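You operate a simulated robot arm through the tools that you are given. There is no shell and no other tool.

You run a simulated robot arm. Do the job below in one go: nothing can be reset, and whatever is moved stays where it is left.

TASK
Fit the missing type by the card and print once on film.
Fine: at the test bench; holder in, latch shut, then heat as the card says, ready lamp, motor on, one press, motor off again.

The check looks at the end state, three seconds after you hand in, the way a careful person would. Anything else that was tipped, shoved, dropped, spilled or broken makes it a failure.

THE ROBOT
A 6-joint arm with a two-finger gripper, fixed in place. Base frame: the origin is at the foot of the arm, x ahead of it, y to its left, z up. Readings come in mm, rad, newtons and seconds.
Its first joint turns from -2.897 to 2.897 rad. Payload 2.45 kg.
Tool frame: the origin (TCP) lies between the finger pads and is the grasp point; the fingertips stand 20 mm ahead of it; z points along the fingers, y is the line along which they close. The gripper opens to 140 mm. The gripper's body begins 168 mm behind the TCP.
Orientation is told as [roll, pitch, yaw] about the base's x, y, z axes, in that order, counted from this pose: with the fingers straight down and closing along the base's y, the tool's x points along the base's -x, its y along +y and its z along -z.

THE INTERFACE
- The arm moves only by the tool drive_tool. Its argument "moves" is a list of rows, each a list of 6 numbers: the shift along the tool's x, y, z in mm, then the turn, a rotation vector about the tool's x, y, z in rad. In form: [[dx, dy, dz, ax, ay, az], ...]. A call has 1 to 20 rows; each row shifts and turns the commanded pose from where the row before left it, along the tool's axes as they then stand. "jaw" is the gripper command, from -1 (fully open) to 1 (shut), values between in proportion, set as the call begins (left out, the last holds). Each row takes 0.2 s and may step no farther than 50 mm and 0.15 rad from the row before; otherwise, or with a gripper value out of range, the whole call is refused. A pose out of reach is approached as far as the arm can. The call stops where the force on the tool passes 90 N (or 10 N more than at its start, if that is more) or the arm is blocked; 0.2 s more then pass. The fingers move at their own pace (about 45 mm/s each) and stop on an object; they squeeze with about 32 N. The grip force told is the motor's: it shows also when the fingers shut on nothing. Time passes only in rows, and 0.2 s behind the last, so rows that do not move let the fingers close. It gives the time, the measured TCP pose, the force on the tool (base axes), the opening and the grip force at its end, in the units of the frame above (readings bear some noise), with the torque about the TCP (base axes, N m) and any sound that the robot's microphone picked up.
- Cameras (640 x 400 px; columns grow to the right, rows downward): "scene" is fixed at [239.4, 507.1, 1437]; the picture's right is [-0.42, -0.91, 0.00], its down [-0.27, 0.13, -0.95] and it looks along [0.87, -0.40, -0.30] (base axes); focal length 235 px, centre (320, 200). "wrist" rides on the gripper at [78, 11, -209] in the tool frame; the picture's right is [-0.14, 0.99, 0.00], its down [-0.92, -0.13, -0.37] and it looks along [-0.37, -0.05, 0.93] (tool axes); focal length 280 px, centre (320, 200). There is no depth. A picture from a camera that has moved, and an enlarged one, comes with that camera's place and axes in the base frame and with its lens. The place of the scene camera against the robot may be out by one fixed shift of up to 25 mm in any direction.
- grab_frame(camera): a new picture of that camera. It takes no simulated time.
- close_up(camera, box): a new picture of the part [left, top, right, bottom] of that camera's present view, enlarged. It takes no simulated time.
- close_job(): hands the job in; it is judged then, once.

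Places have to be worked out from the pictures, the camera data and where the tool is seen. Open the gripper and draw the arm clear of the work before you hand the job in, unless the task says otherwise.

The tools are called as name(argument=value, ...) on one line, values as JSON. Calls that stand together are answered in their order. drive_tool: Moves the arm, as the interface text tells. Its arguments: {"type":"object","properties":{"moves":{"type":"array"},"jaw":{"type":"number"}},"required":["moves"]} The other tools are called the same way: grab_frame (camera) takes a picture; close_up (camera, box) takes an enlarged picture of a part of a camera's view; close_job () hands the job in.

At the start:

```text
clock: 0.0
ee_pos: [552.8, 121.0, 1429.2]
ee_rot: [0.0, -0.001, -0.001]
contact_force: [0.3, 0.4, -0.5]
moment: [-0.01, 0.02, 0.0]
width: 139.9
grip_force: 0.1
```

scene: 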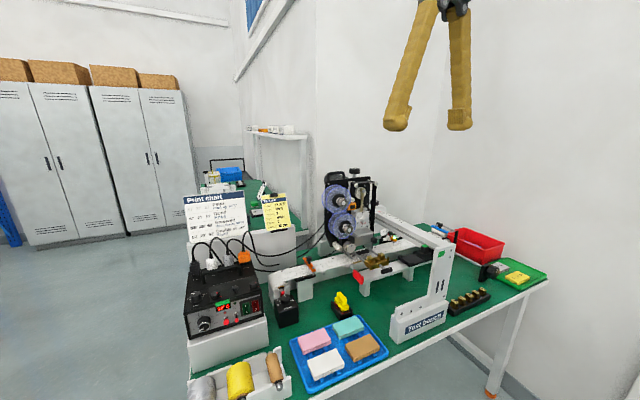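
wrist: 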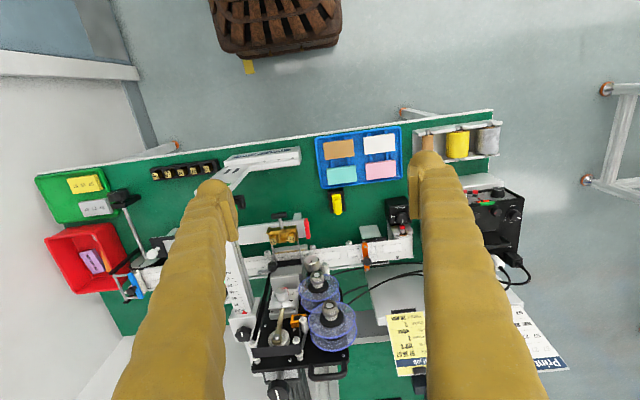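

The pictures show a test bench with a hot-foil/thermal printer, cards, and type blocks. I'll zoom in on the cards and the parts of the bench first.

close_up(camera="scene", box=[170, 180, 310, 268])

close_up(camera="scene", box=[300, 160, 460, 260])

close_up(camera="scene", box=[180, 240, 340, 340])

close_up(camera="scene", box=[320, 240, 480, 340])

close_up(camera="scene", box=[420, 210, 560, 310])

close_up(camera="scene", box=[180, 300, 400, 400])

close_up(camera="wrist", box=[220, 200, 440, 400])

close_up(camera="wrist", box=[30, 140, 250, 300])

```text
4.55 times, centred on (240, 224) of scene
camera zoom: at [239.4, 507.1, 1437.0], right [-0.42, -0.91, 0.0], down [-0.27, 0.13, -0.95], along [0.87, -0.4, -0.3], focal length 1067 px, centre (684, 91)
```

zoom: 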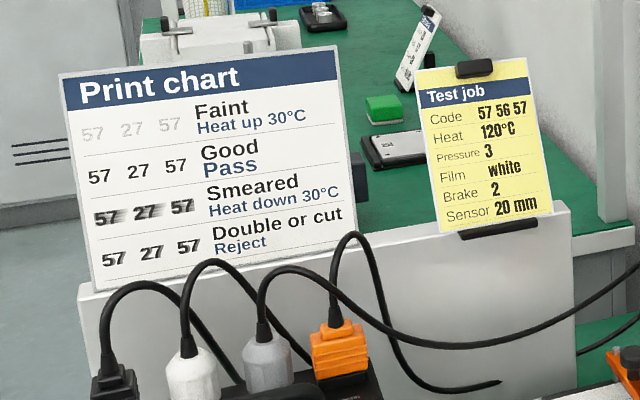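

```text
4.00 times, centred on (380, 210) of scene
camera zoom: at [239.4, 507.1, 1437.0], right [-0.42, -0.91, 0.0], down [-0.27, 0.13, -0.95], along [0.87, -0.4, -0.3], focal length 939 px, centre (80, 160)
```

zoom: 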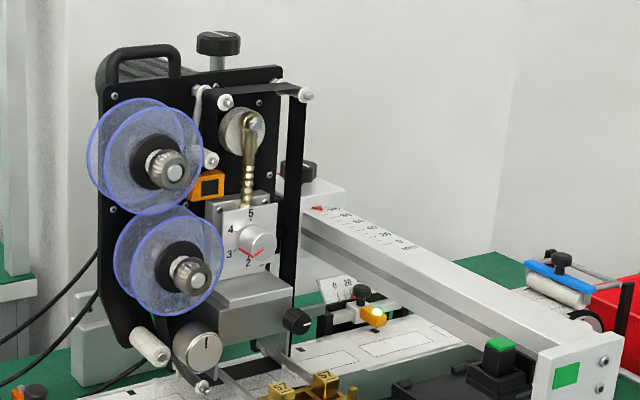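

```text
4.00 times, centred on (260, 290) of scene
camera zoom: at [239.4, 507.1, 1437.0], right [-0.42, -0.91, 0.0], down [-0.27, 0.13, -0.95], along [0.87, -0.4, -0.3], focal length 939 px, centre (560, -160)
```

zoom: 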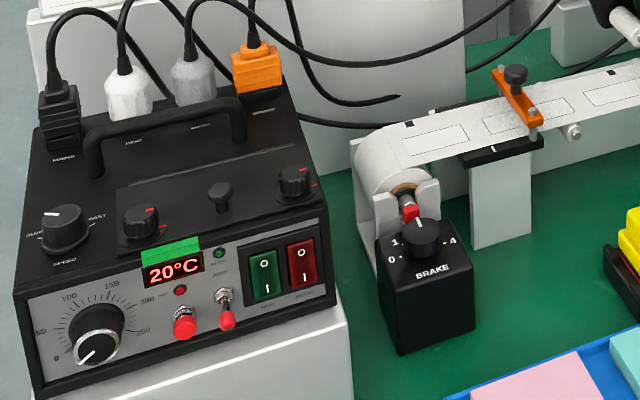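

```text
4.00 times, centred on (400, 290) of scene
camera zoom: at [239.4, 507.1, 1437.0], right [-0.42, -0.91, 0.0], down [-0.27, 0.13, -0.95], along [0.87, -0.4, -0.3], focal length 939 px, centre (0, -160)
```

zoom: 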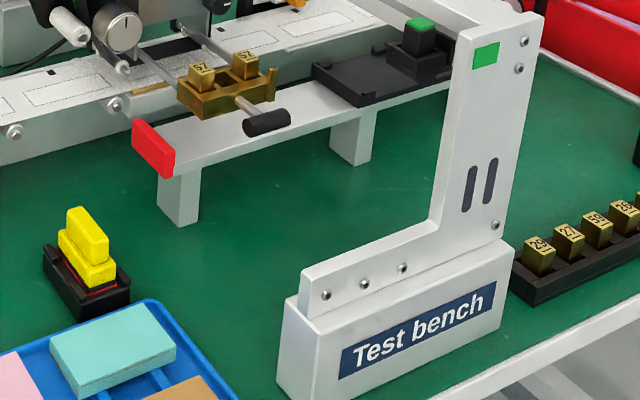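

```text
4.00 times, centred on (490, 260) of scene
camera zoom: at [239.4, 507.1, 1437.0], right [-0.42, -0.91, 0.0], down [-0.27, 0.13, -0.95], along [0.87, -0.4, -0.3], focal length 939 px, centre (-360, -40)
```

zoom: 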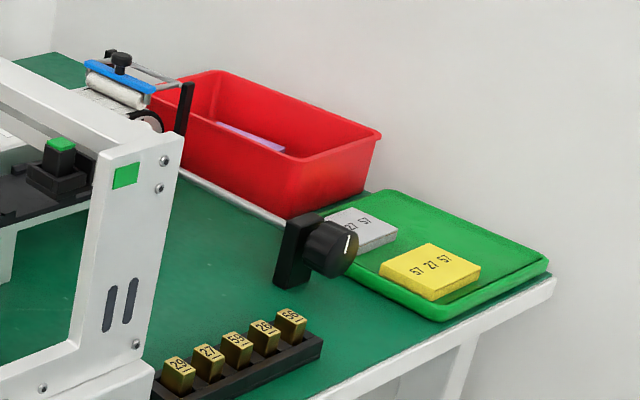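

```text
2.91 times, centred on (290, 350) of scene
camera zoom: at [239.4, 507.1, 1437.0], right [-0.42, -0.91, 0.0], down [-0.27, 0.13, -0.95], along [0.87, -0.4, -0.3], focal length 683 px, centre (407, -236)
```

zoom: 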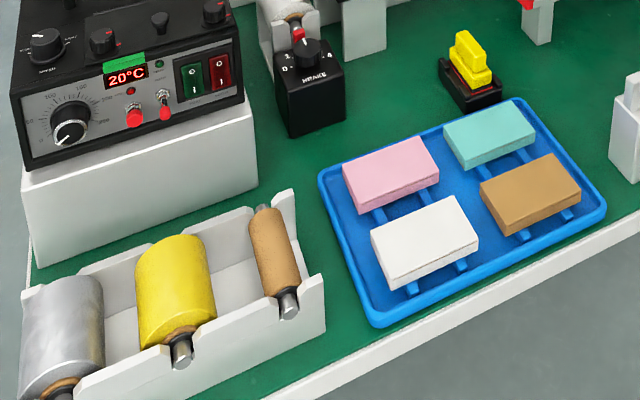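

```text
2.00 times, centred on (330, 300) of wrist
camera zoom: at [474.8, 132.0, 1639.5], right [0.14, 0.99, 0.0], down [0.92, -0.13, 0.37], along [0.37, -0.05, -0.93], focal length 561 px, centre (300, 0)
```

zoom: 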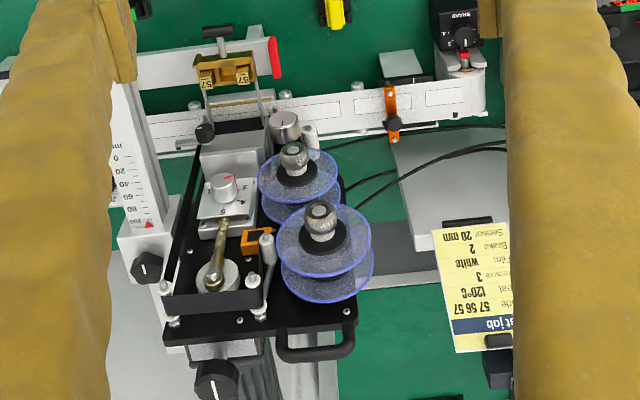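

```text
2.50 times, centred on (140, 220) of wrist
camera zoom: at [474.8, 132.0, 1639.5], right [0.14, 0.99, 0.0], down [0.92, -0.13, 0.37], along [0.37, -0.05, -0.93], focal length 701 px, centre (770, 150)
```

zoom: 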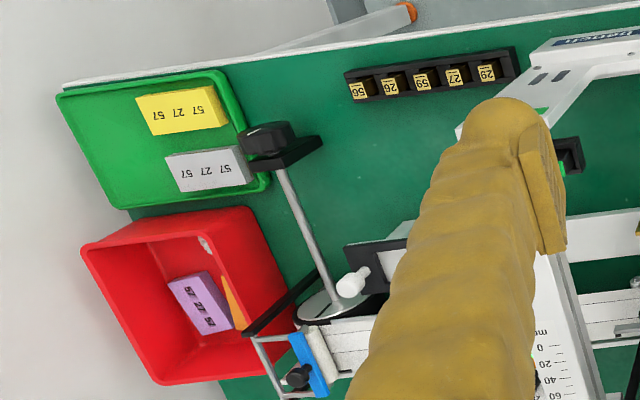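

I need finer reads of the dials, labels and type faces, so I'm enlarging them further.

close_up(camera="scene", box=[182, 286, 268, 340])

close_up(camera="scene", box=[186, 240, 266, 290])

close_up(camera="scene", box=[340, 180, 404, 220])

close_up(camera="scene", box=[340, 215, 420, 265])

close_up(camera="scene", box=[340, 240, 404, 280])

close_up(camera="scene", box=[445, 280, 493, 310])

close_up(camera="scene", box=[268, 280, 308, 330])

close_up(camera="scene", box=[390, 240, 454, 280])

close_up(camera="wrist", box=[240, 205, 320, 255])

close_up(camera="wrist", box=[145, 150, 225, 200])

```text
7.41 times, centred on (225, 313) of scene
camera zoom: at [239.4, 507.1, 1437.0], right [-0.42, -0.91, 0.0], down [-0.27, 0.13, -0.95], along [0.87, -0.4, -0.3], focal length 1740 px, centre (1024, -637)
```

zoom: 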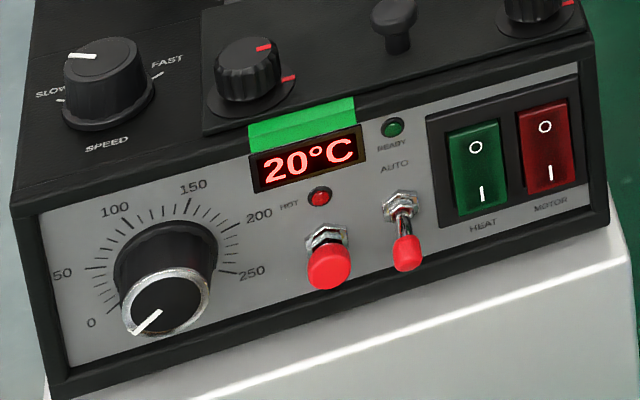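

```text
8.00 times, centred on (226, 265) of scene
camera zoom: at [239.4, 507.1, 1437.0], right [-0.42, -0.91, 0.0], down [-0.27, 0.13, -0.95], along [0.87, -0.4, -0.3], focal length 1879 px, centre (1072, -320)
```

zoom: 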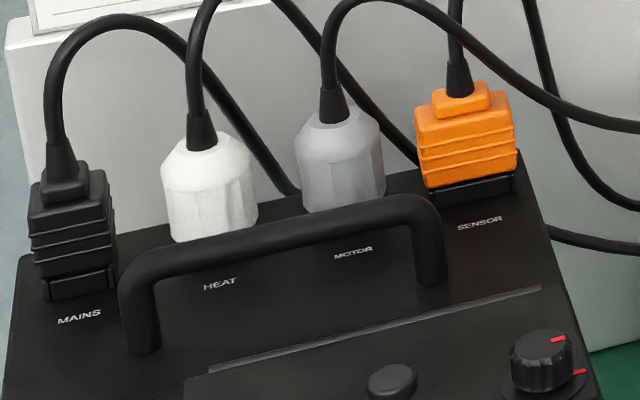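

```text
10.00 times, centred on (372, 200) of scene
camera zoom: at [239.4, 507.1, 1437.0], right [-0.42, -0.91, 0.0], down [-0.27, 0.13, -0.95], along [0.87, -0.4, -0.3], focal length 2348 px, centre (-200, 200)
```

zoom: 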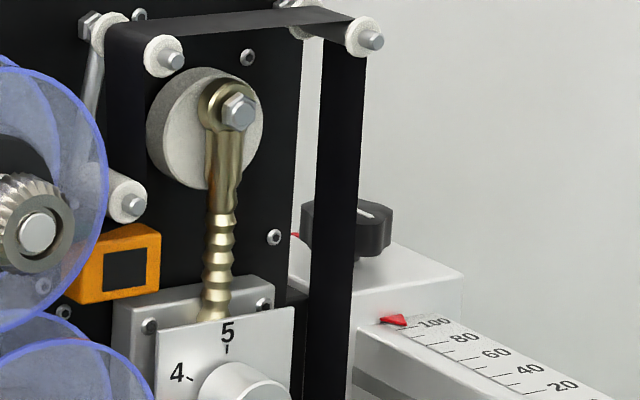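

```text
8.00 times, centred on (380, 240) of scene
camera zoom: at [239.4, 507.1, 1437.0], right [-0.42, -0.91, 0.0], down [-0.27, 0.13, -0.95], along [0.87, -0.4, -0.3], focal length 1879 px, centre (-160, -120)
```

zoom: 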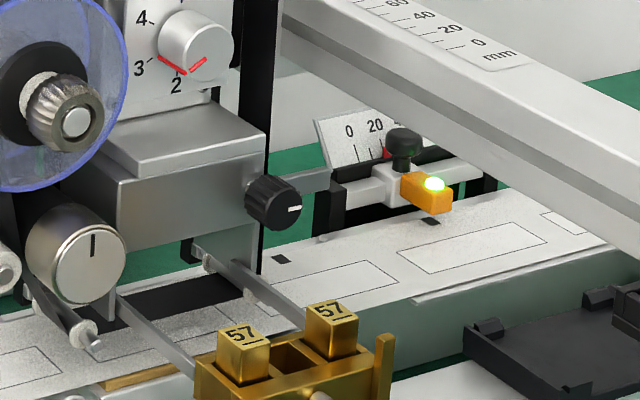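

```text
10.00 times, centred on (372, 260) of scene
camera zoom: at [239.4, 507.1, 1437.0], right [-0.42, -0.91, 0.0], down [-0.27, 0.13, -0.95], along [0.87, -0.4, -0.3], focal length 2348 px, centre (-200, -400)
```

zoom: 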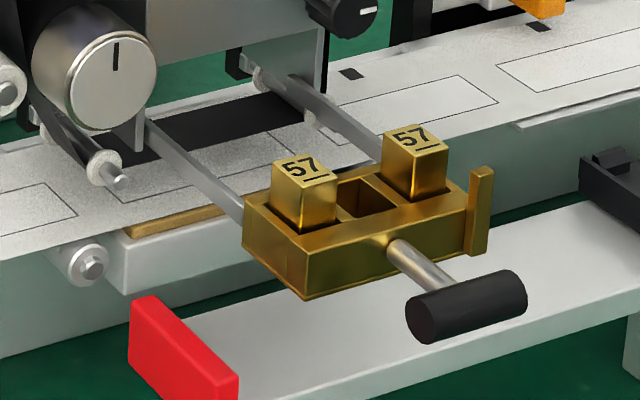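

```text
13.33 times, centred on (469, 295) of scene
camera zoom: at [239.4, 507.1, 1437.0], right [-0.42, -0.91, 0.0], down [-0.27, 0.13, -0.95], along [0.87, -0.4, -0.3], focal length 3131 px, centre (-1667, -1067)
```

zoom: 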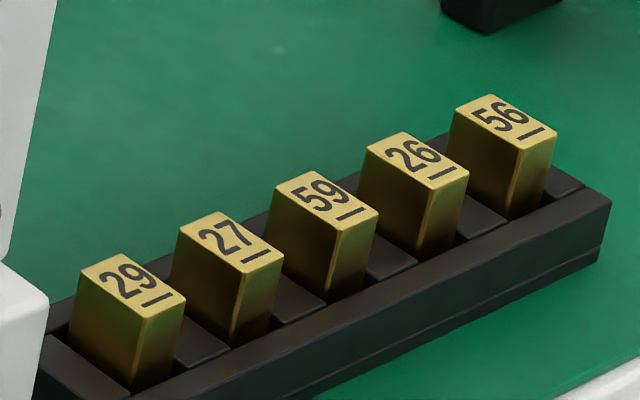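

```text
8.00 times, centred on (288, 305) of scene
camera zoom: at [239.4, 507.1, 1437.0], right [-0.42, -0.91, 0.0], down [-0.27, 0.13, -0.95], along [0.87, -0.4, -0.3], focal length 1879 px, centre (576, -640)
```

zoom: 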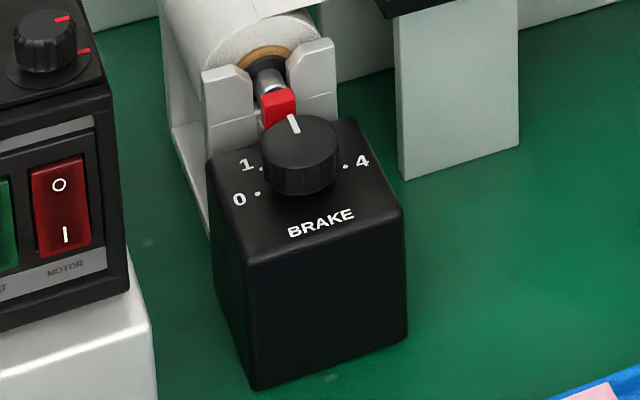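

```text
10.00 times, centred on (422, 260) of scene
camera zoom: at [239.4, 507.1, 1437.0], right [-0.42, -0.91, 0.0], down [-0.27, 0.13, -0.95], along [0.87, -0.4, -0.3], focal length 2348 px, centre (-700, -400)
```

zoom: 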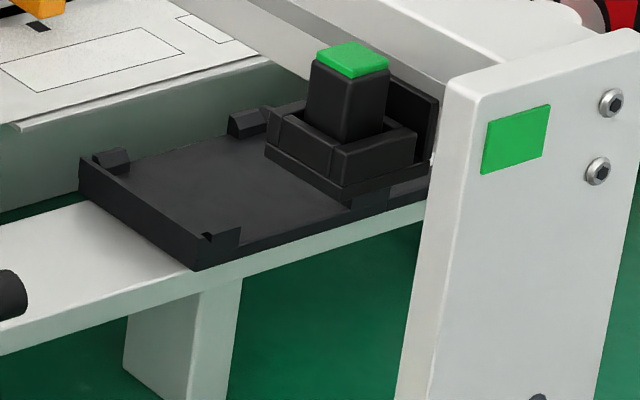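

```text
8.00 times, centred on (280, 230) of wrist
camera zoom: at [474.8, 132.0, 1639.5], right [0.14, 0.99, 0.0], down [0.92, -0.13, 0.37], along [0.37, -0.05, -0.93], focal length 2243 px, centre (640, -40)
```

zoom: 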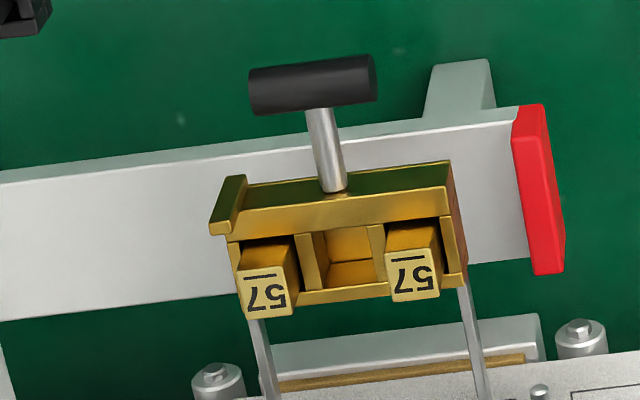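

```text
8.00 times, centred on (185, 175) of wrist
camera zoom: at [474.8, 132.0, 1639.5], right [0.14, 0.99, 0.0], down [0.92, -0.13, 0.37], along [0.37, -0.05, -0.93], focal length 2243 px, centre (1400, 400)
```

zoom: 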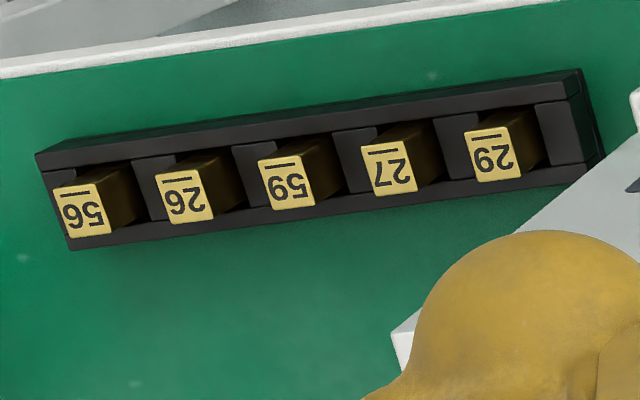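

The job card reads: code 57 56 57, heat 120 °C, pressure 3, white film, brake 2, sensor 20 mm. Type 56 sits at the right-hand (−y) end of the rack, and the holder has its middle slot empty. I'll move above the left part of the bench and tilt forward to inspect the control box closely.

drive_tool(moves=[[9, 37, 29, 0, 0, 0], [9, 37, 29, 0, 0, 0], [9, 37, 29, 0, 0, 0], [9, 37, 29, 0, 0, 0], [9, 37, 29, 0, 0, 0], [9, 37, 29, 0, 0, 0], [9, 37, 29, 0, 0, 0], [9, 37, 29, 0, 0, 0], [0, 0, 0, 0, -0.15, 0], [0, 0, 0, 0, -0.15, 0], [0, 0, 0, 0, -0.15, 0], [0, 0, 0, 0, -0.15, 0]])

grab_frame(camera="wrist")

```text
clock: 2.6
ee_pos: [481.1, 419.9, 1199.7]
ee_rot: [0.0, -0.6, 0.0]
contact_force: [-0.4, 0.1, 0.8]
moment: [0.01, -0.02, 0.03]
width: 140.2
grip_force: 0.1
```

```text
taken
camera wrist: at [298.6, 429.4, 1327.2], right [0.11, 0.99, 0.08], down [0.55, -0.13, 0.82], along [0.83, -0.05, -0.56], focal length 280 px, centre (320, 200)
```

wrist: 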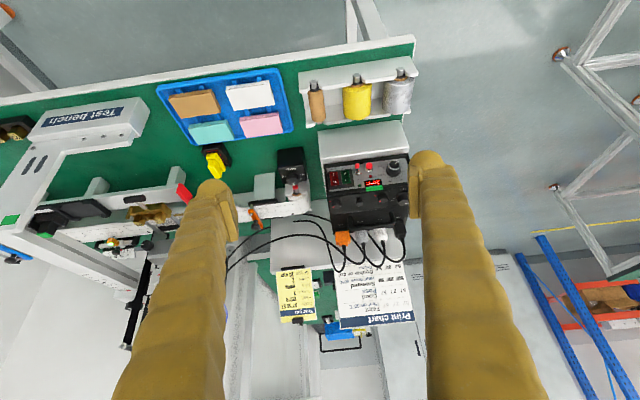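

The panel is visible (upside down in this view). I'll enlarge the panel, brake box and film path.

close_up(camera="wrist", box=[320, 150, 416, 210])

close_up(camera="wrist", box=[250, 140, 330, 220])

close_up(camera="wrist", box=[270, 260, 420, 340])

close_up(camera="wrist", box=[0, 160, 230, 300])

```text
6.67 times, centred on (368, 180) of wrist
camera zoom: at [298.6, 429.4, 1327.2], right [0.11, 0.99, 0.08], down [0.55, -0.13, 0.82], along [0.83, -0.05, -0.56], focal length 1869 px, centre (0, 333)
```

zoom: 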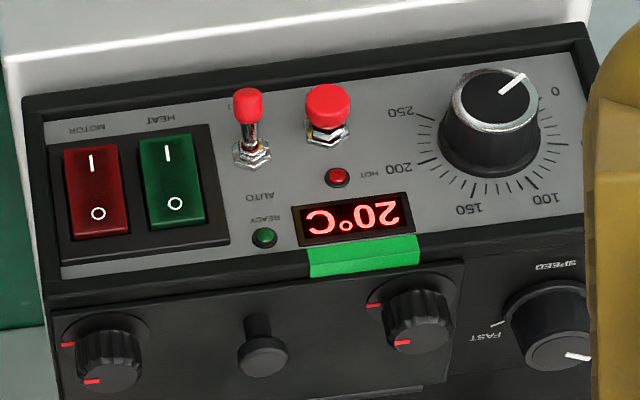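

```text
5.00 times, centred on (290, 180) of wrist
camera zoom: at [298.6, 429.4, 1327.2], right [0.11, 0.99, 0.08], down [0.55, -0.13, 0.82], along [0.83, -0.05, -0.56], focal length 1402 px, centre (470, 300)
```

zoom: 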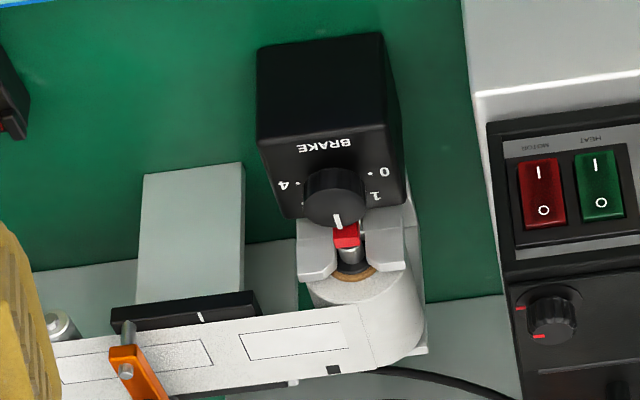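

```text
4.27 times, centred on (345, 300) of wrist
camera zoom: at [298.6, 429.4, 1327.2], right [0.11, 0.99, 0.08], down [0.55, -0.13, 0.82], along [0.83, -0.05, -0.56], focal length 1196 px, centre (213, -227)
```

zoom: 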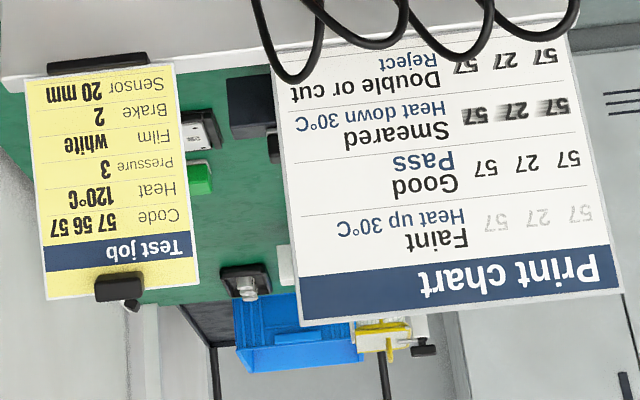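

```text
2.78 times, centred on (115, 230) of wrist
camera zoom: at [298.6, 429.4, 1327.2], right [0.11, 0.99, 0.08], down [0.55, -0.13, 0.82], along [0.83, -0.05, -0.56], focal length 780 px, centre (890, 116)
```

zoom: 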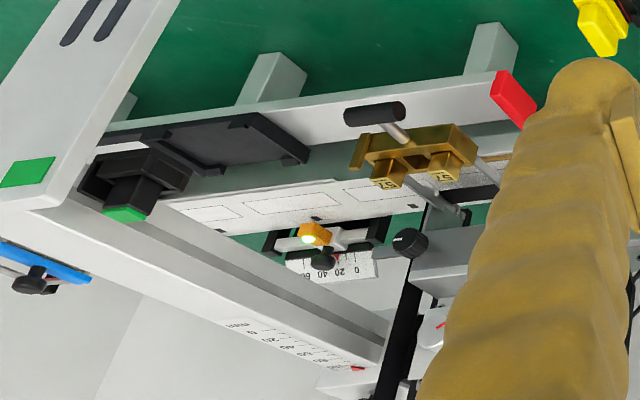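

Brake points to the red-marked index; the toggle is down, with more labels hidden under the controls. I'll move in front of the panel at its own height to read the remaining labels and fix positions.

drive_tool(moves=[[-4.1, 14.3, 44.4, 0, 0, 0], [-4.1, 14.3, 44.4, 0, 0, 0], [-4.1, 14.3, 44.4, 0, 0, 0], [-4.1, 14.3, 44.4, 0, 0, 0], [-4.1, 14.3, 44.4, 0, 0, 0], [-4.1, 14.3, 44.4, 0, 0, 0], [-4.1, 14.3, 44.4, 0, 0, 0], [0, 0, 0, 0, -0.147, 0], [0, 0, 0, 0, -0.147, 0], [0, 0, 0, 0, -0.147, 0], [0, 0, 0, 0, -0.147, 0]])

grab_frame(camera="wrist")

grab_frame(camera="scene")

```text
clock: 5.0
ee_pos: [679.0, 517.0, 958.6]
ee_rot: [0.003, -1.188, -0.002]
contact_force: [0.8, -0.8, -0.1]
moment: [-0.01, 0.02, -0.03]
width: 140.1
grip_force: 0.0
```

```text
taken
camera wrist: at [457.3, 528.5, 964.1], right [0.05, 0.99, 0.13], down [0.0, -0.13, 0.99], along [1.0, -0.05, -0.01], focal length 280 px, centre (320, 200)
```

wrist: 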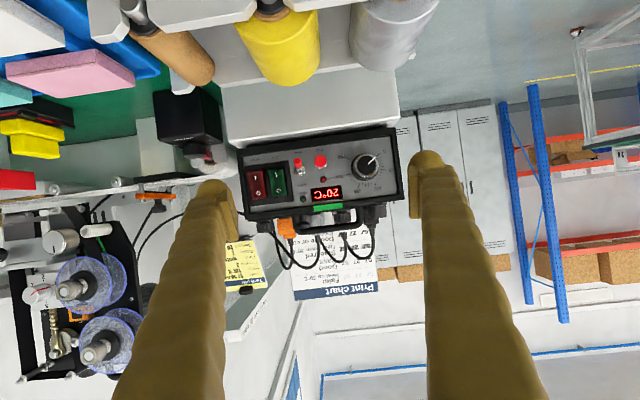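

```text
taken
```

scene: 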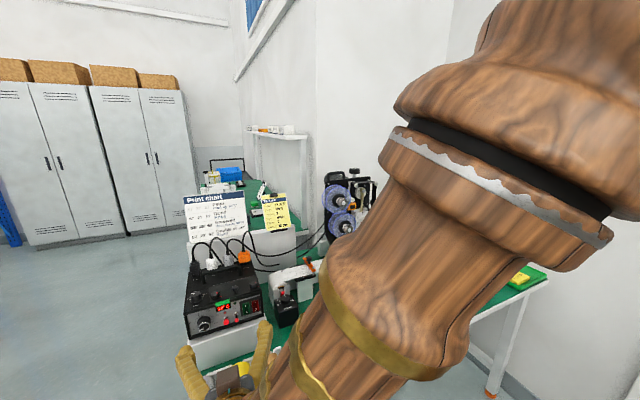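

close_up(camera="wrist", box=[232, 125, 408, 235])

close_up(camera="wrist", box=[280, 140, 344, 210])

close_up(camera="wrist", box=[340, 140, 404, 200])

close_up(camera="wrist", box=[0, 190, 180, 390])

close_up(camera="wrist", box=[140, 80, 240, 220])

```text
3.64 times, centred on (320, 180) of wrist
camera zoom: at [457.3, 528.5, 964.1], right [0.05, 0.99, 0.13], down [0.0, -0.13, 0.99], along [1.0, -0.05, -0.01], focal length 1020 px, centre (320, 273)
```

zoom: 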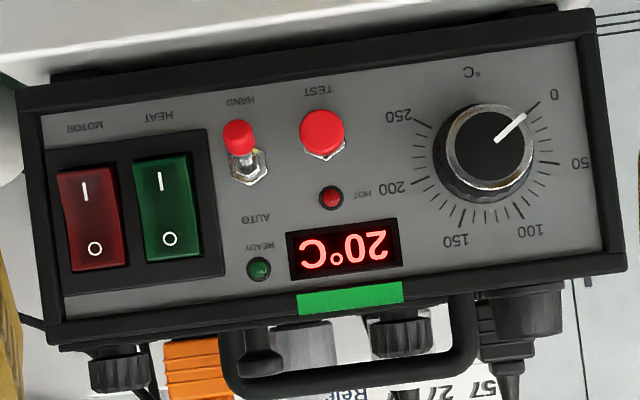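

```text
5.71 times, centred on (312, 175) of wrist
camera zoom: at [457.3, 528.5, 964.1], right [0.05, 0.99, 0.13], down [0.0, -0.13, 0.99], along [1.0, -0.05, -0.01], focal length 1602 px, centre (366, 343)
```

zoom: 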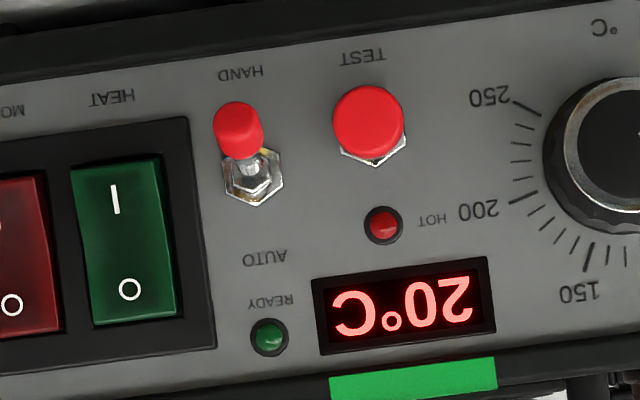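

```text
6.67 times, centred on (372, 170) of wrist
camera zoom: at [457.3, 528.5, 964.1], right [0.05, 0.99, 0.13], down [0.0, -0.13, 0.99], along [1.0, -0.05, -0.01], focal length 1869 px, centre (-27, 400)
```

zoom: 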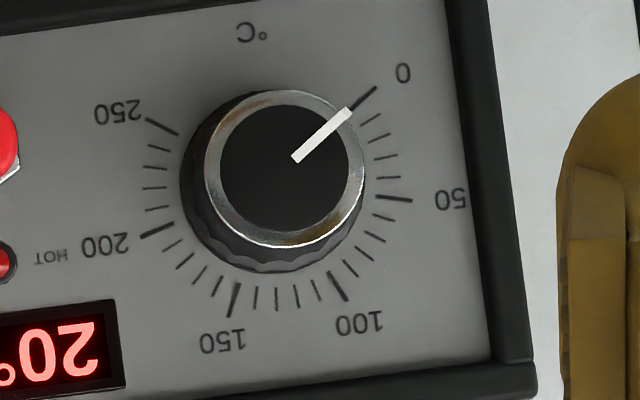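

```text
2.00 times, centred on (90, 290) of wrist
camera zoom: at [457.3, 528.5, 964.1], right [0.05, 0.99, 0.13], down [0.0, -0.13, 0.99], along [1.0, -0.05, -0.01], focal length 561 px, centre (780, 20)
```

zoom: 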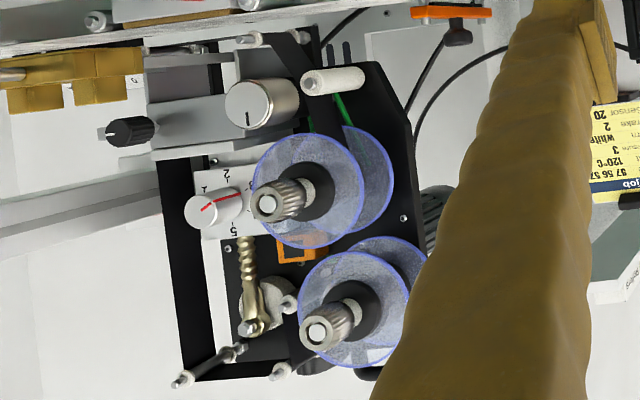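

```text
2.86 times, centred on (190, 150) of wrist
camera zoom: at [457.3, 528.5, 964.1], right [0.05, 0.99, 0.13], down [0.0, -0.13, 0.99], along [1.0, -0.05, -0.01], focal length 801 px, centre (691, 343)
```

zoom: 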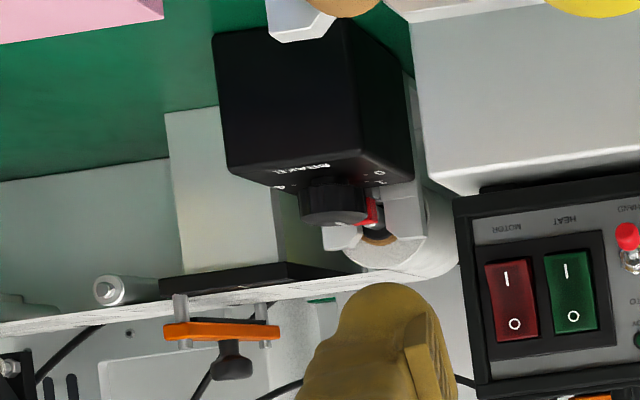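

The panel reads clearly: HEAT and MOTOR rockers (both at O), HAND/AUTO toggle on HAND, TEST push button, heat dial at 0. Next I'll look at the print head straight on to read the pressure dial, latch, holder and sensor.

drive_tool(moves=[[-9.9, -47, -9.8, 0, 0, 0], [-9.9, -47, -9.8, 0, 0, 0], [-9.9, -47, -9.8, 0, 0, 0], [-9.9, -47, -9.8, 0, 0, 0], [-9.9, -47, -9.8, 0, 0, 0], [-9.9, -47, -9.8, 0, 0, 0], [-9.9, -47, -9.8, 0, 0, 0], [-9.9, -47, -9.8, 0, 0, 0], [-9.9, -47, -9.8, 0, 0, 0], [-9.9, -47, -9.8, 0, 0, 0], [-9.9, -47, -9.8, 0, 0, 0]])

grab_frame(camera="wrist")

```text
clock: 7.4
ee_pos: [666.1, 40.5, 1132.7]
ee_rot: [-0.014, -1.184, 0.002]
contact_force: [-0.3, -0.5, 0.4]
moment: [-0.03, 0.03, -0.02]
width: 140.1
grip_force: 0.0
out of reach, approached as far as the arm can: row 6, 7, 8, 9, 10, 11
```

```text
taken
camera wrist: at [444.2, 52.9, 1140.5], right [0.06, 0.99, 0.12], down [0.0, -0.12, 0.99], along [1.0, -0.06, -0.01], focal length 280 px, centre (320, 200)
```

wrist: 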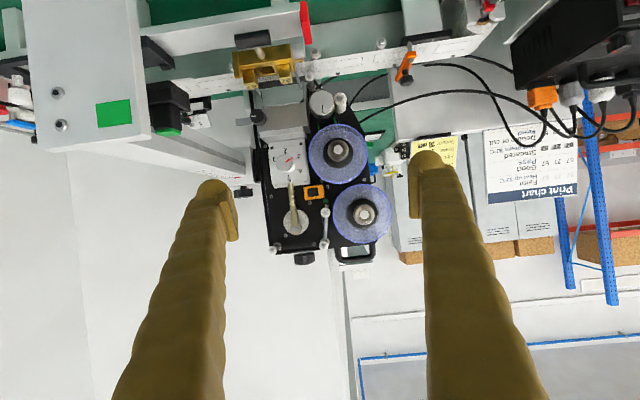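

The arm hit its inner reach limit a bit short, but the view is good. Enlarging the head, holder and pressure dial.

close_up(camera="wrist", box=[230, 80, 350, 160])

close_up(camera="wrist", box=[255, 130, 345, 190])

close_up(camera="wrist", box=[220, 20, 330, 90])

close_up(camera="wrist", box=[250, 160, 410, 270])

close_up(camera="wrist", box=[130, 50, 270, 150])

close_up(camera="wrist", box=[20, 10, 170, 150])

```text
5.00 times, centred on (290, 120) of wrist
camera zoom: at [444.2, 52.9, 1140.5], right [0.06, 0.99, 0.12], down [0.0, -0.12, 0.99], along [1.0, -0.06, -0.01], focal length 1402 px, centre (470, 600)
```

zoom: 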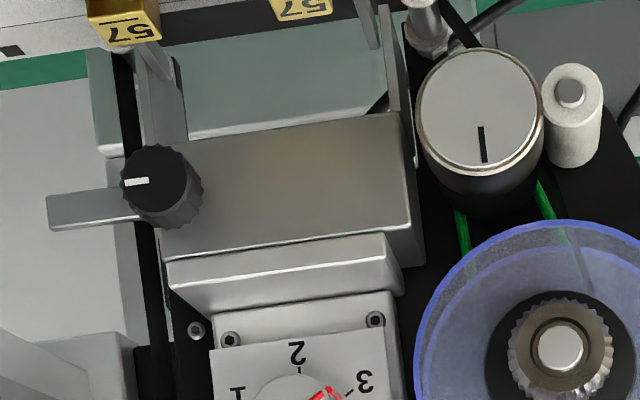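

```text
6.67 times, centred on (300, 160) of wrist
camera zoom: at [444.2, 52.9, 1140.5], right [0.06, 0.99, 0.12], down [0.0, -0.12, 0.99], along [1.0, -0.06, -0.01], focal length 1869 px, centre (453, 467)
```

zoom: 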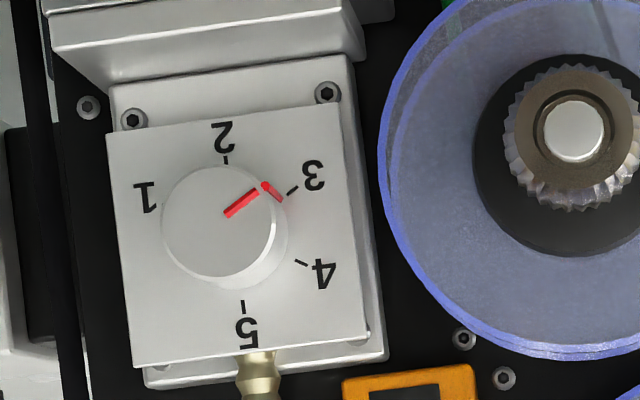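

```text
5.71 times, centred on (275, 55) of wrist
camera zoom: at [444.2, 52.9, 1140.5], right [0.06, 0.99, 0.12], down [0.0, -0.12, 0.99], along [1.0, -0.06, -0.01], focal length 1602 px, centre (577, 1029)
```

zoom: 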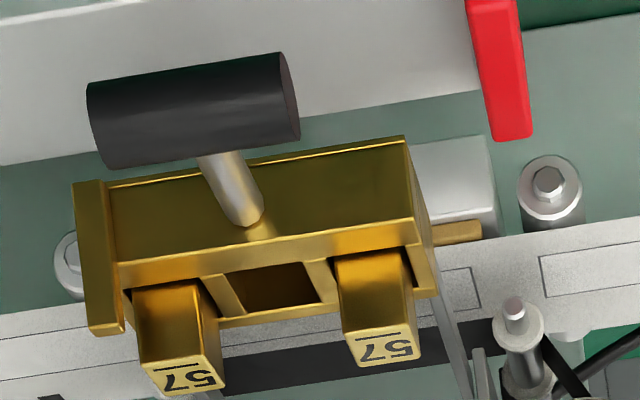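

```text
3.64 times, centred on (330, 215) of wrist
camera zoom: at [444.2, 52.9, 1140.5], right [0.06, 0.99, 0.12], down [0.0, -0.12, 0.99], along [1.0, -0.06, -0.01], focal length 1020 px, centre (284, 146)
```

zoom: 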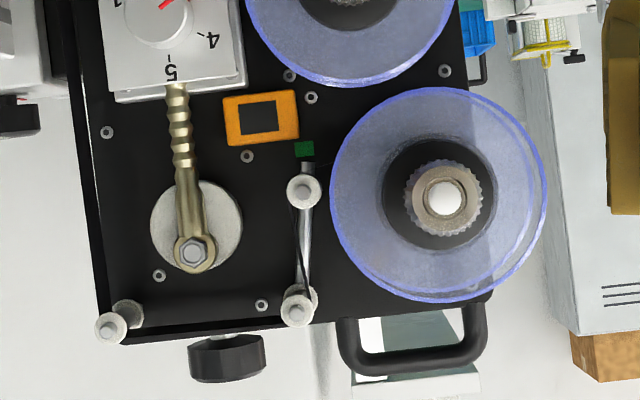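

```text
4.00 times, centred on (200, 100) of wrist
camera zoom: at [444.2, 52.9, 1140.5], right [0.06, 0.99, 0.12], down [0.0, -0.12, 0.99], along [1.0, -0.06, -0.01], focal length 1122 px, centre (800, 600)
```

zoom: 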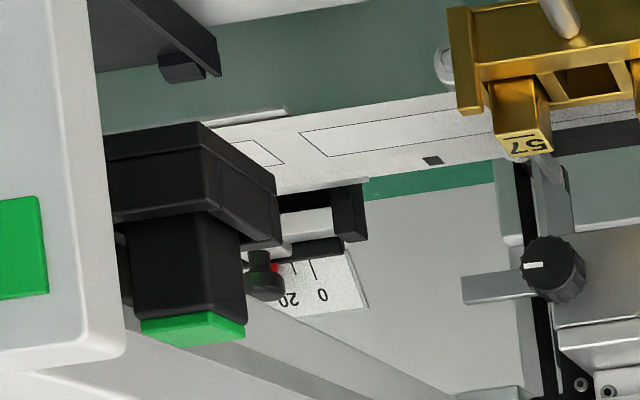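

```text
2.86 times, centred on (95, 80) of wrist
camera zoom: at [444.2, 52.9, 1140.5], right [0.06, 0.99, 0.12], down [0.0, -0.12, 0.99], along [1.0, -0.06, -0.01], focal length 801 px, centre (963, 543)
```

zoom: 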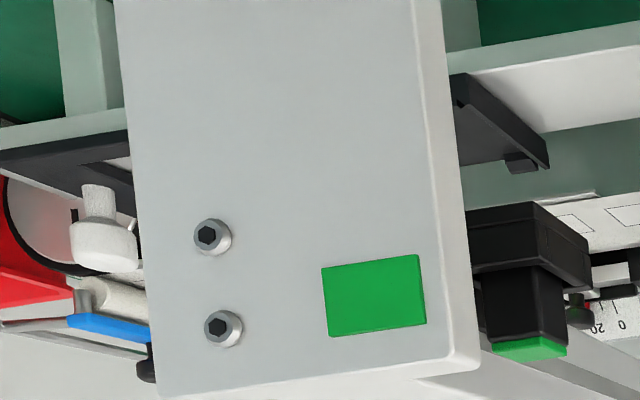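

Both wrist views agree to about 1 mm: latch knob ≈ (915, −63, 986) with its bar pointing to −y (open), holder middle slot ≈ (854, −27), type tops z ≈ 958, handle ≈ (789, −28, 929). Pressure is on 3 and sensor looks at 20. Now I straighten the tool to point down before going to the rack.

drive_tool(moves=[[0, 0, 0, 0, 0.148, 0], [0, 0, 0, 0, 0.148, 0], [0, 0, 0, 0, 0.148, 0], [0, 0, 0, 0, 0.148, 0], [0, 0, 0, 0, 0.148, 0], [0, 0, 0, 0, 0.148, 0], [0, 0, 0, 0, 0.148, 0], [0, 0, 0, 0, 0.148, 0]])

grab_frame(camera="wrist")

```text
clock: 9.2
ee_pos: [670.8, 19.0, 1133.4]
ee_rot: [-0.051, -0.102, -0.051]
contact_force: [-0.3, -0.2, 0.3]
moment: [-0.07, -0.04, -0.01]
width: 140.0
grip_force: 0.0
out of reach, approached as far as the arm can: row 3, 4
```

```text
taken
camera wrist: at [572.8, 44.2, 1334.4], right [0.19, 0.98, -0.04], down [0.87, -0.15, 0.47], along [0.45, -0.12, -0.88], focal length 280 px, centre (320, 200)
```

wrist: 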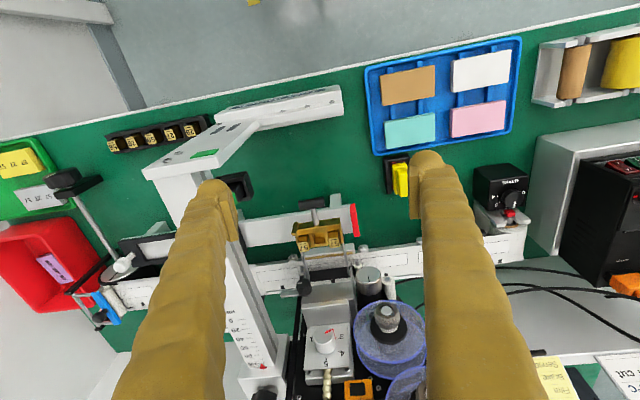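

The arm is still settling after the reach limit. I'll take one idle step to see where it comes to rest.

drive_tool(moves=[[0, 0, 0, 0, 0, 0], [0, 0, 0, 0, 0, 0]])

```text
clock: 9.8
ee_pos: [670.4, 18.7, 1134.2]
ee_rot: [-0.05, -0.103, -0.053]
contact_force: [-0.1, -0.5, 0.8]
moment: [-0.01, -0.04, -0.02]
width: 140.1
grip_force: 0.1
```

The reported pose is steady, so I correct the small tilt, rise well above the gantry beam and move over toward the rack.

drive_tool(moves=[[0, 0, 0, -0.05, 0.103, -0.053], [0, 0, -40, 0, 0, 0], [0, 0, -40, 0, 0, 0], [0, 0, -40, 0, 0, 0], [7, -45.5, 0, 0, 0, 0], [7, -45.5, 0, 0, 0, 0], [7, -45.5, 0, 0, 0, 0], [7, -45.5, 0, 0, 0, 0], [7, -45.5, 0, 0, 0, 0], [7, -45.5, 0, 0, 0, 0], [7, -45.5, 0, 0, 0, 0], [0, 0, 40, 0, 0, 0], [0, 0, 40, 0, 0, 0]])

grab_frame(camera="wrist")

```text
clock: 12.6
ee_pos: [618.8, -297.6, 1173.5]
ee_rot: [-0.003, 0.002, -0.003]
contact_force: [-0.3, -0.9, -0.1]
moment: [-0.03, -0.02, -0.03]
width: 139.8
grip_force: 0.1
```

```text
taken
camera wrist: at [540.3, -287.4, 1383.5], right [0.14, 0.99, 0.0], down [0.92, -0.13, 0.37], along [0.36, -0.05, -0.93], focal length 280 px, centre (320, 200)
```

wrist: 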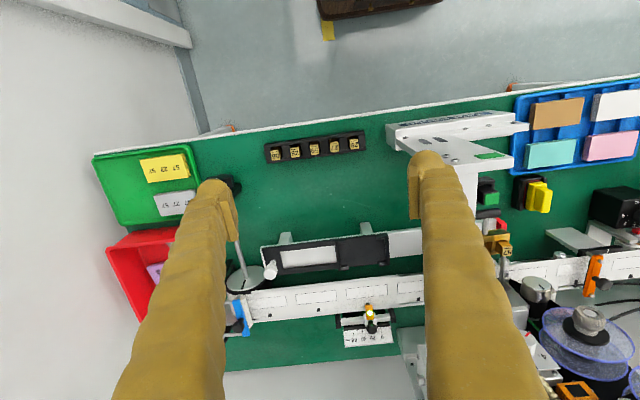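

close_up(camera="wrist", box=[255, 120, 375, 170])

close_up(camera="wrist", box=[330, 290, 410, 350])

close_up(camera="wrist", box=[230, 220, 440, 320])

close_up(camera="wrist", box=[470, 170, 640, 290])

```text
5.33 times, centred on (315, 145) of wrist
camera zoom: at [540.3, -287.4, 1383.5], right [0.14, 0.99, 0.0], down [0.92, -0.13, 0.37], along [0.36, -0.05, -0.93], focal length 1495 px, centre (347, 493)
```

zoom: 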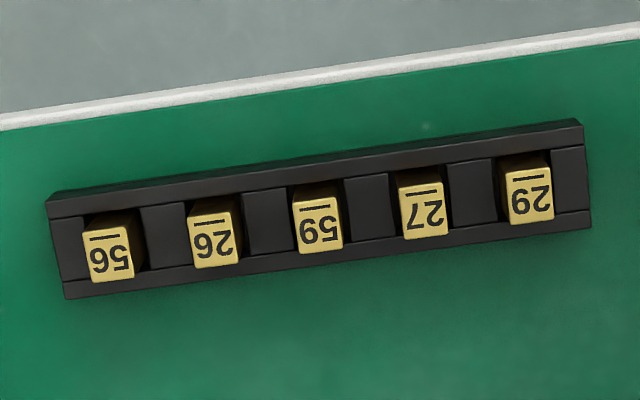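

```text
6.67 times, centred on (370, 320) of wrist
camera zoom: at [540.3, -287.4, 1383.5], right [0.14, 0.99, 0.0], down [0.92, -0.13, 0.37], along [0.36, -0.05, -0.93], focal length 1869 px, centre (-13, -600)
```

zoom: 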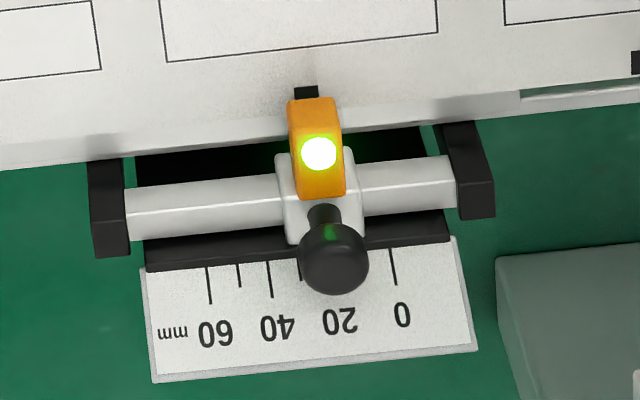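

```text
3.05 times, centred on (335, 270) of wrist
camera zoom: at [540.3, -287.4, 1383.5], right [0.14, 0.99, 0.0], down [0.92, -0.13, 0.37], along [0.36, -0.05, -0.93], focal length 854 px, centre (274, -13)
```

zoom: 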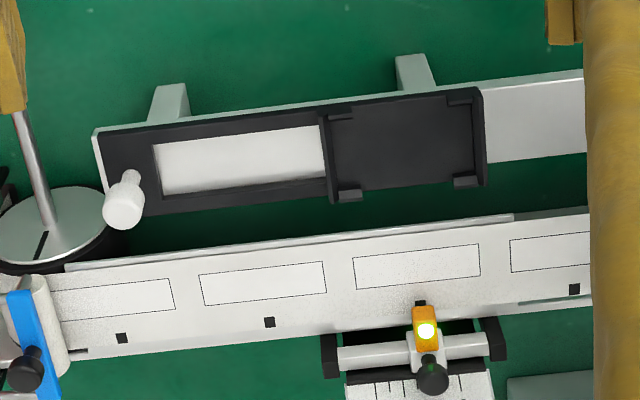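

```text
3.33 times, centred on (555, 230) of wrist
camera zoom: at [540.3, -287.4, 1383.5], right [0.14, 0.99, 0.0], down [0.92, -0.13, 0.37], along [0.36, -0.05, -0.93], focal length 935 px, centre (-463, 100)
```

zoom: 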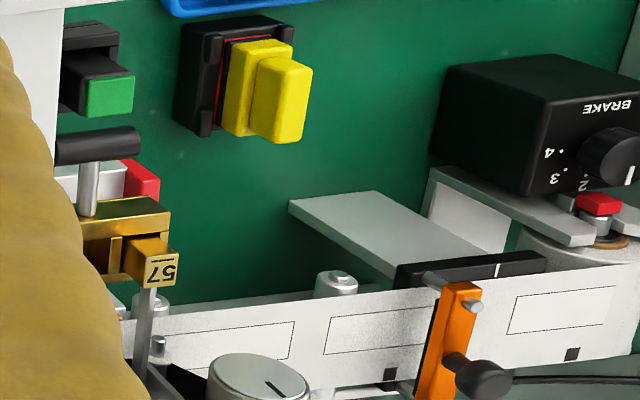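

Sensor and brake agree with the card (brake pointer at 2, sensor over the mark), so only type and heat are missing. Type 56 is at about (654, −394), top z ≈ 830. I'll descend to ~110 mm above it and turn the tool 90° so the fingers close along x (neighbours in the holder leave no room along y).

drive_tool(moves=[[-5.9, -16.1, 38.9, 0, 0, 0], [-5.9, -16.1, 38.9, 0, 0, 0], [-5.9, -16.1, 38.9, 0, 0, 0], [-5.9, -16.1, 38.9, 0, 0, 0], [-5.9, -16.1, 38.9, 0, 0, 0], [-5.9, -16.1, 38.9, 0, 0, 0], [0, 0, 0, 0, 0, 0.1428], [0, 0, 0, 0, 0, 0.1428], [0, 0, 0, 0, 0, 0.1428], [0, 0, 0, 0, 0, 0.1428], [0, 0, 0, 0, 0, 0.1428], [0, 0, 0, 0, 0, 0.1428], [0, 0, 0, 0, 0, 0.1428], [0, 0, 0, 0, 0, 0.1428], [0, 0, 0, 0, 0, 0.1428], [0, 0, 0, 0, 0, 0.1428], [0, 0, 0, 0, 0, 0.1428], [0, 0, 0, 0, 0, 0]])

grab_frame(camera="wrist")

```text
clock: 16.4
ee_pos: [654.4, -397.0, 940.8]
ee_rot: [-0.002, -0.005, -1.573]
contact_force: [0.1, -0.4, -0.4]
moment: [-0.01, 0.02, -0.01]
width: 140.0
grip_force: 0.0
```

```text
taken
camera wrist: at [666.3, -318.5, 1150.9], right [0.99, -0.14, 0.0], down [-0.13, -0.92, 0.37], along [-0.05, -0.37, -0.93], focal length 280 px, centre (320, 200)
```

wrist: 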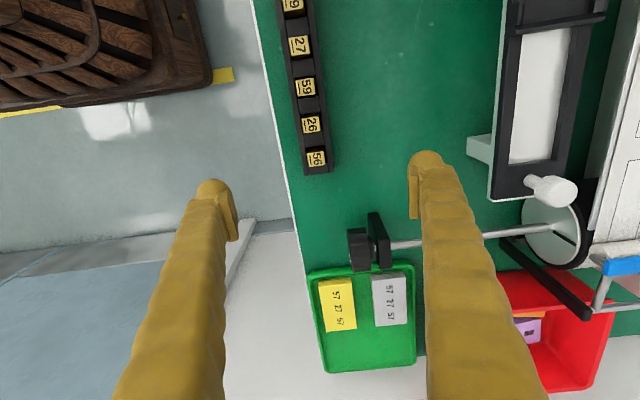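

close_up(camera="wrist", box=[280, 80, 360, 180])

close_up(camera="wrist", box=[300, 140, 340, 180])

```text
4.00 times, centred on (320, 130) of wrist
camera zoom: at [666.3, -318.5, 1150.9], right [0.99, -0.14, 0.0], down [-0.13, -0.92, 0.37], along [-0.05, -0.37, -0.93], focal length 1122 px, centre (320, 480)
```

zoom: 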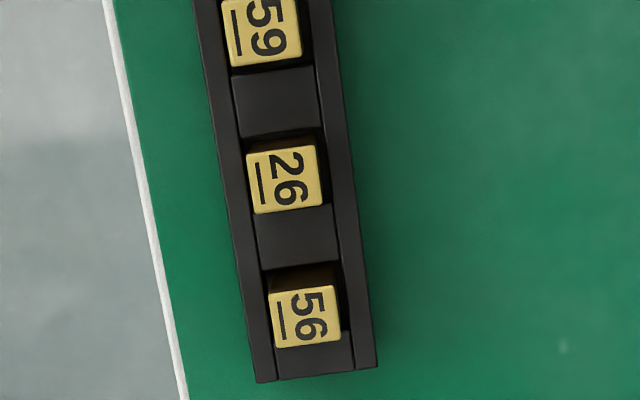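

```text
10.00 times, centred on (320, 160) of wrist
camera zoom: at [666.3, -318.5, 1150.9], right [0.99, -0.14, 0.0], down [-0.13, -0.92, 0.37], along [-0.05, -0.37, -0.93], focal length 2804 px, centre (320, 600)
```

zoom: 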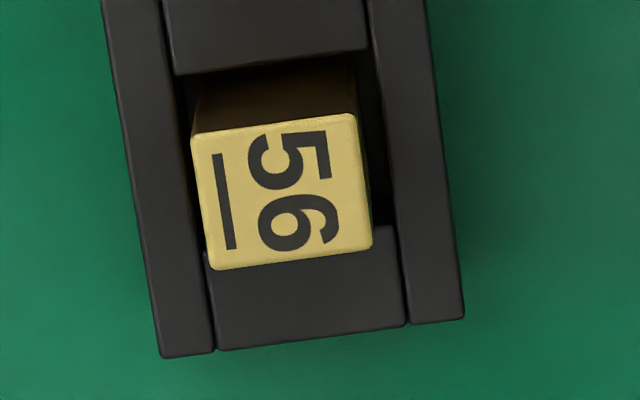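

Type 56 is about 4 mm toward −x from the tool axis. I centre on it, descend 80 mm and check again before gripping.

drive_tool(moves=[[1.4, -4.2, 0, 0, 0, 0], [0, 0, 40, 0, 0, 0], [0, 0, 40, 0, 0, 0], [0, 0, 0, 0, 0, 0]], jaw=-0.4)

close_up(camera="wrist", box=[240, 110, 400, 210])

grab_frame(camera="wrist")

```text
clock: 17.4
ee_pos: [652.8, -396.2, 860.7]
ee_rot: [-0.003, -0.004, -1.573]
contact_force: [0.3, -0.3, 0.8]
moment: [0.0, 0.03, 0.03]
width: 98.0
grip_force: 0.0
```

```text
4.00 times, centred on (320, 160) of wrist
camera zoom: at [663.2, -319.4, 1070.4], right [0.99, -0.14, 0.0], down [-0.13, -0.92, 0.37], along [-0.05, -0.37, -0.93], focal length 1122 px, centre (320, 360)
```

zoom: 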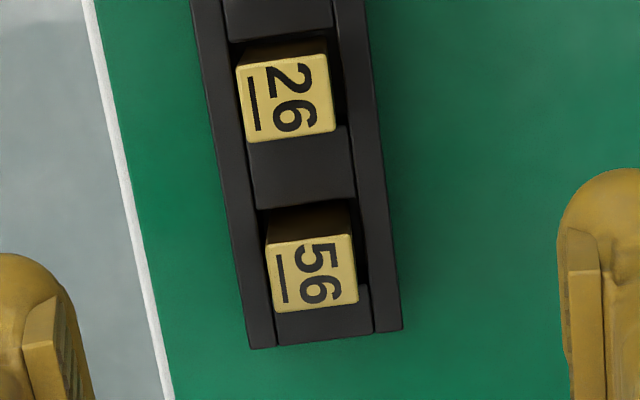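

```text
taken
camera wrist: at [663.2, -319.4, 1070.4], right [0.99, -0.14, 0.0], down [-0.13, -0.92, 0.37], along [-0.05, -0.37, -0.93], focal length 280 px, centre (320, 200)
```

wrist: 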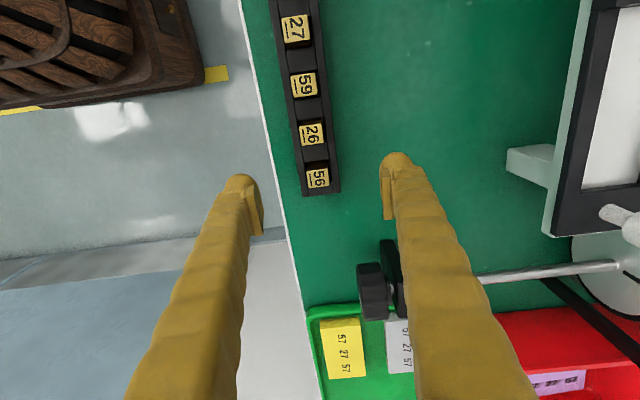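

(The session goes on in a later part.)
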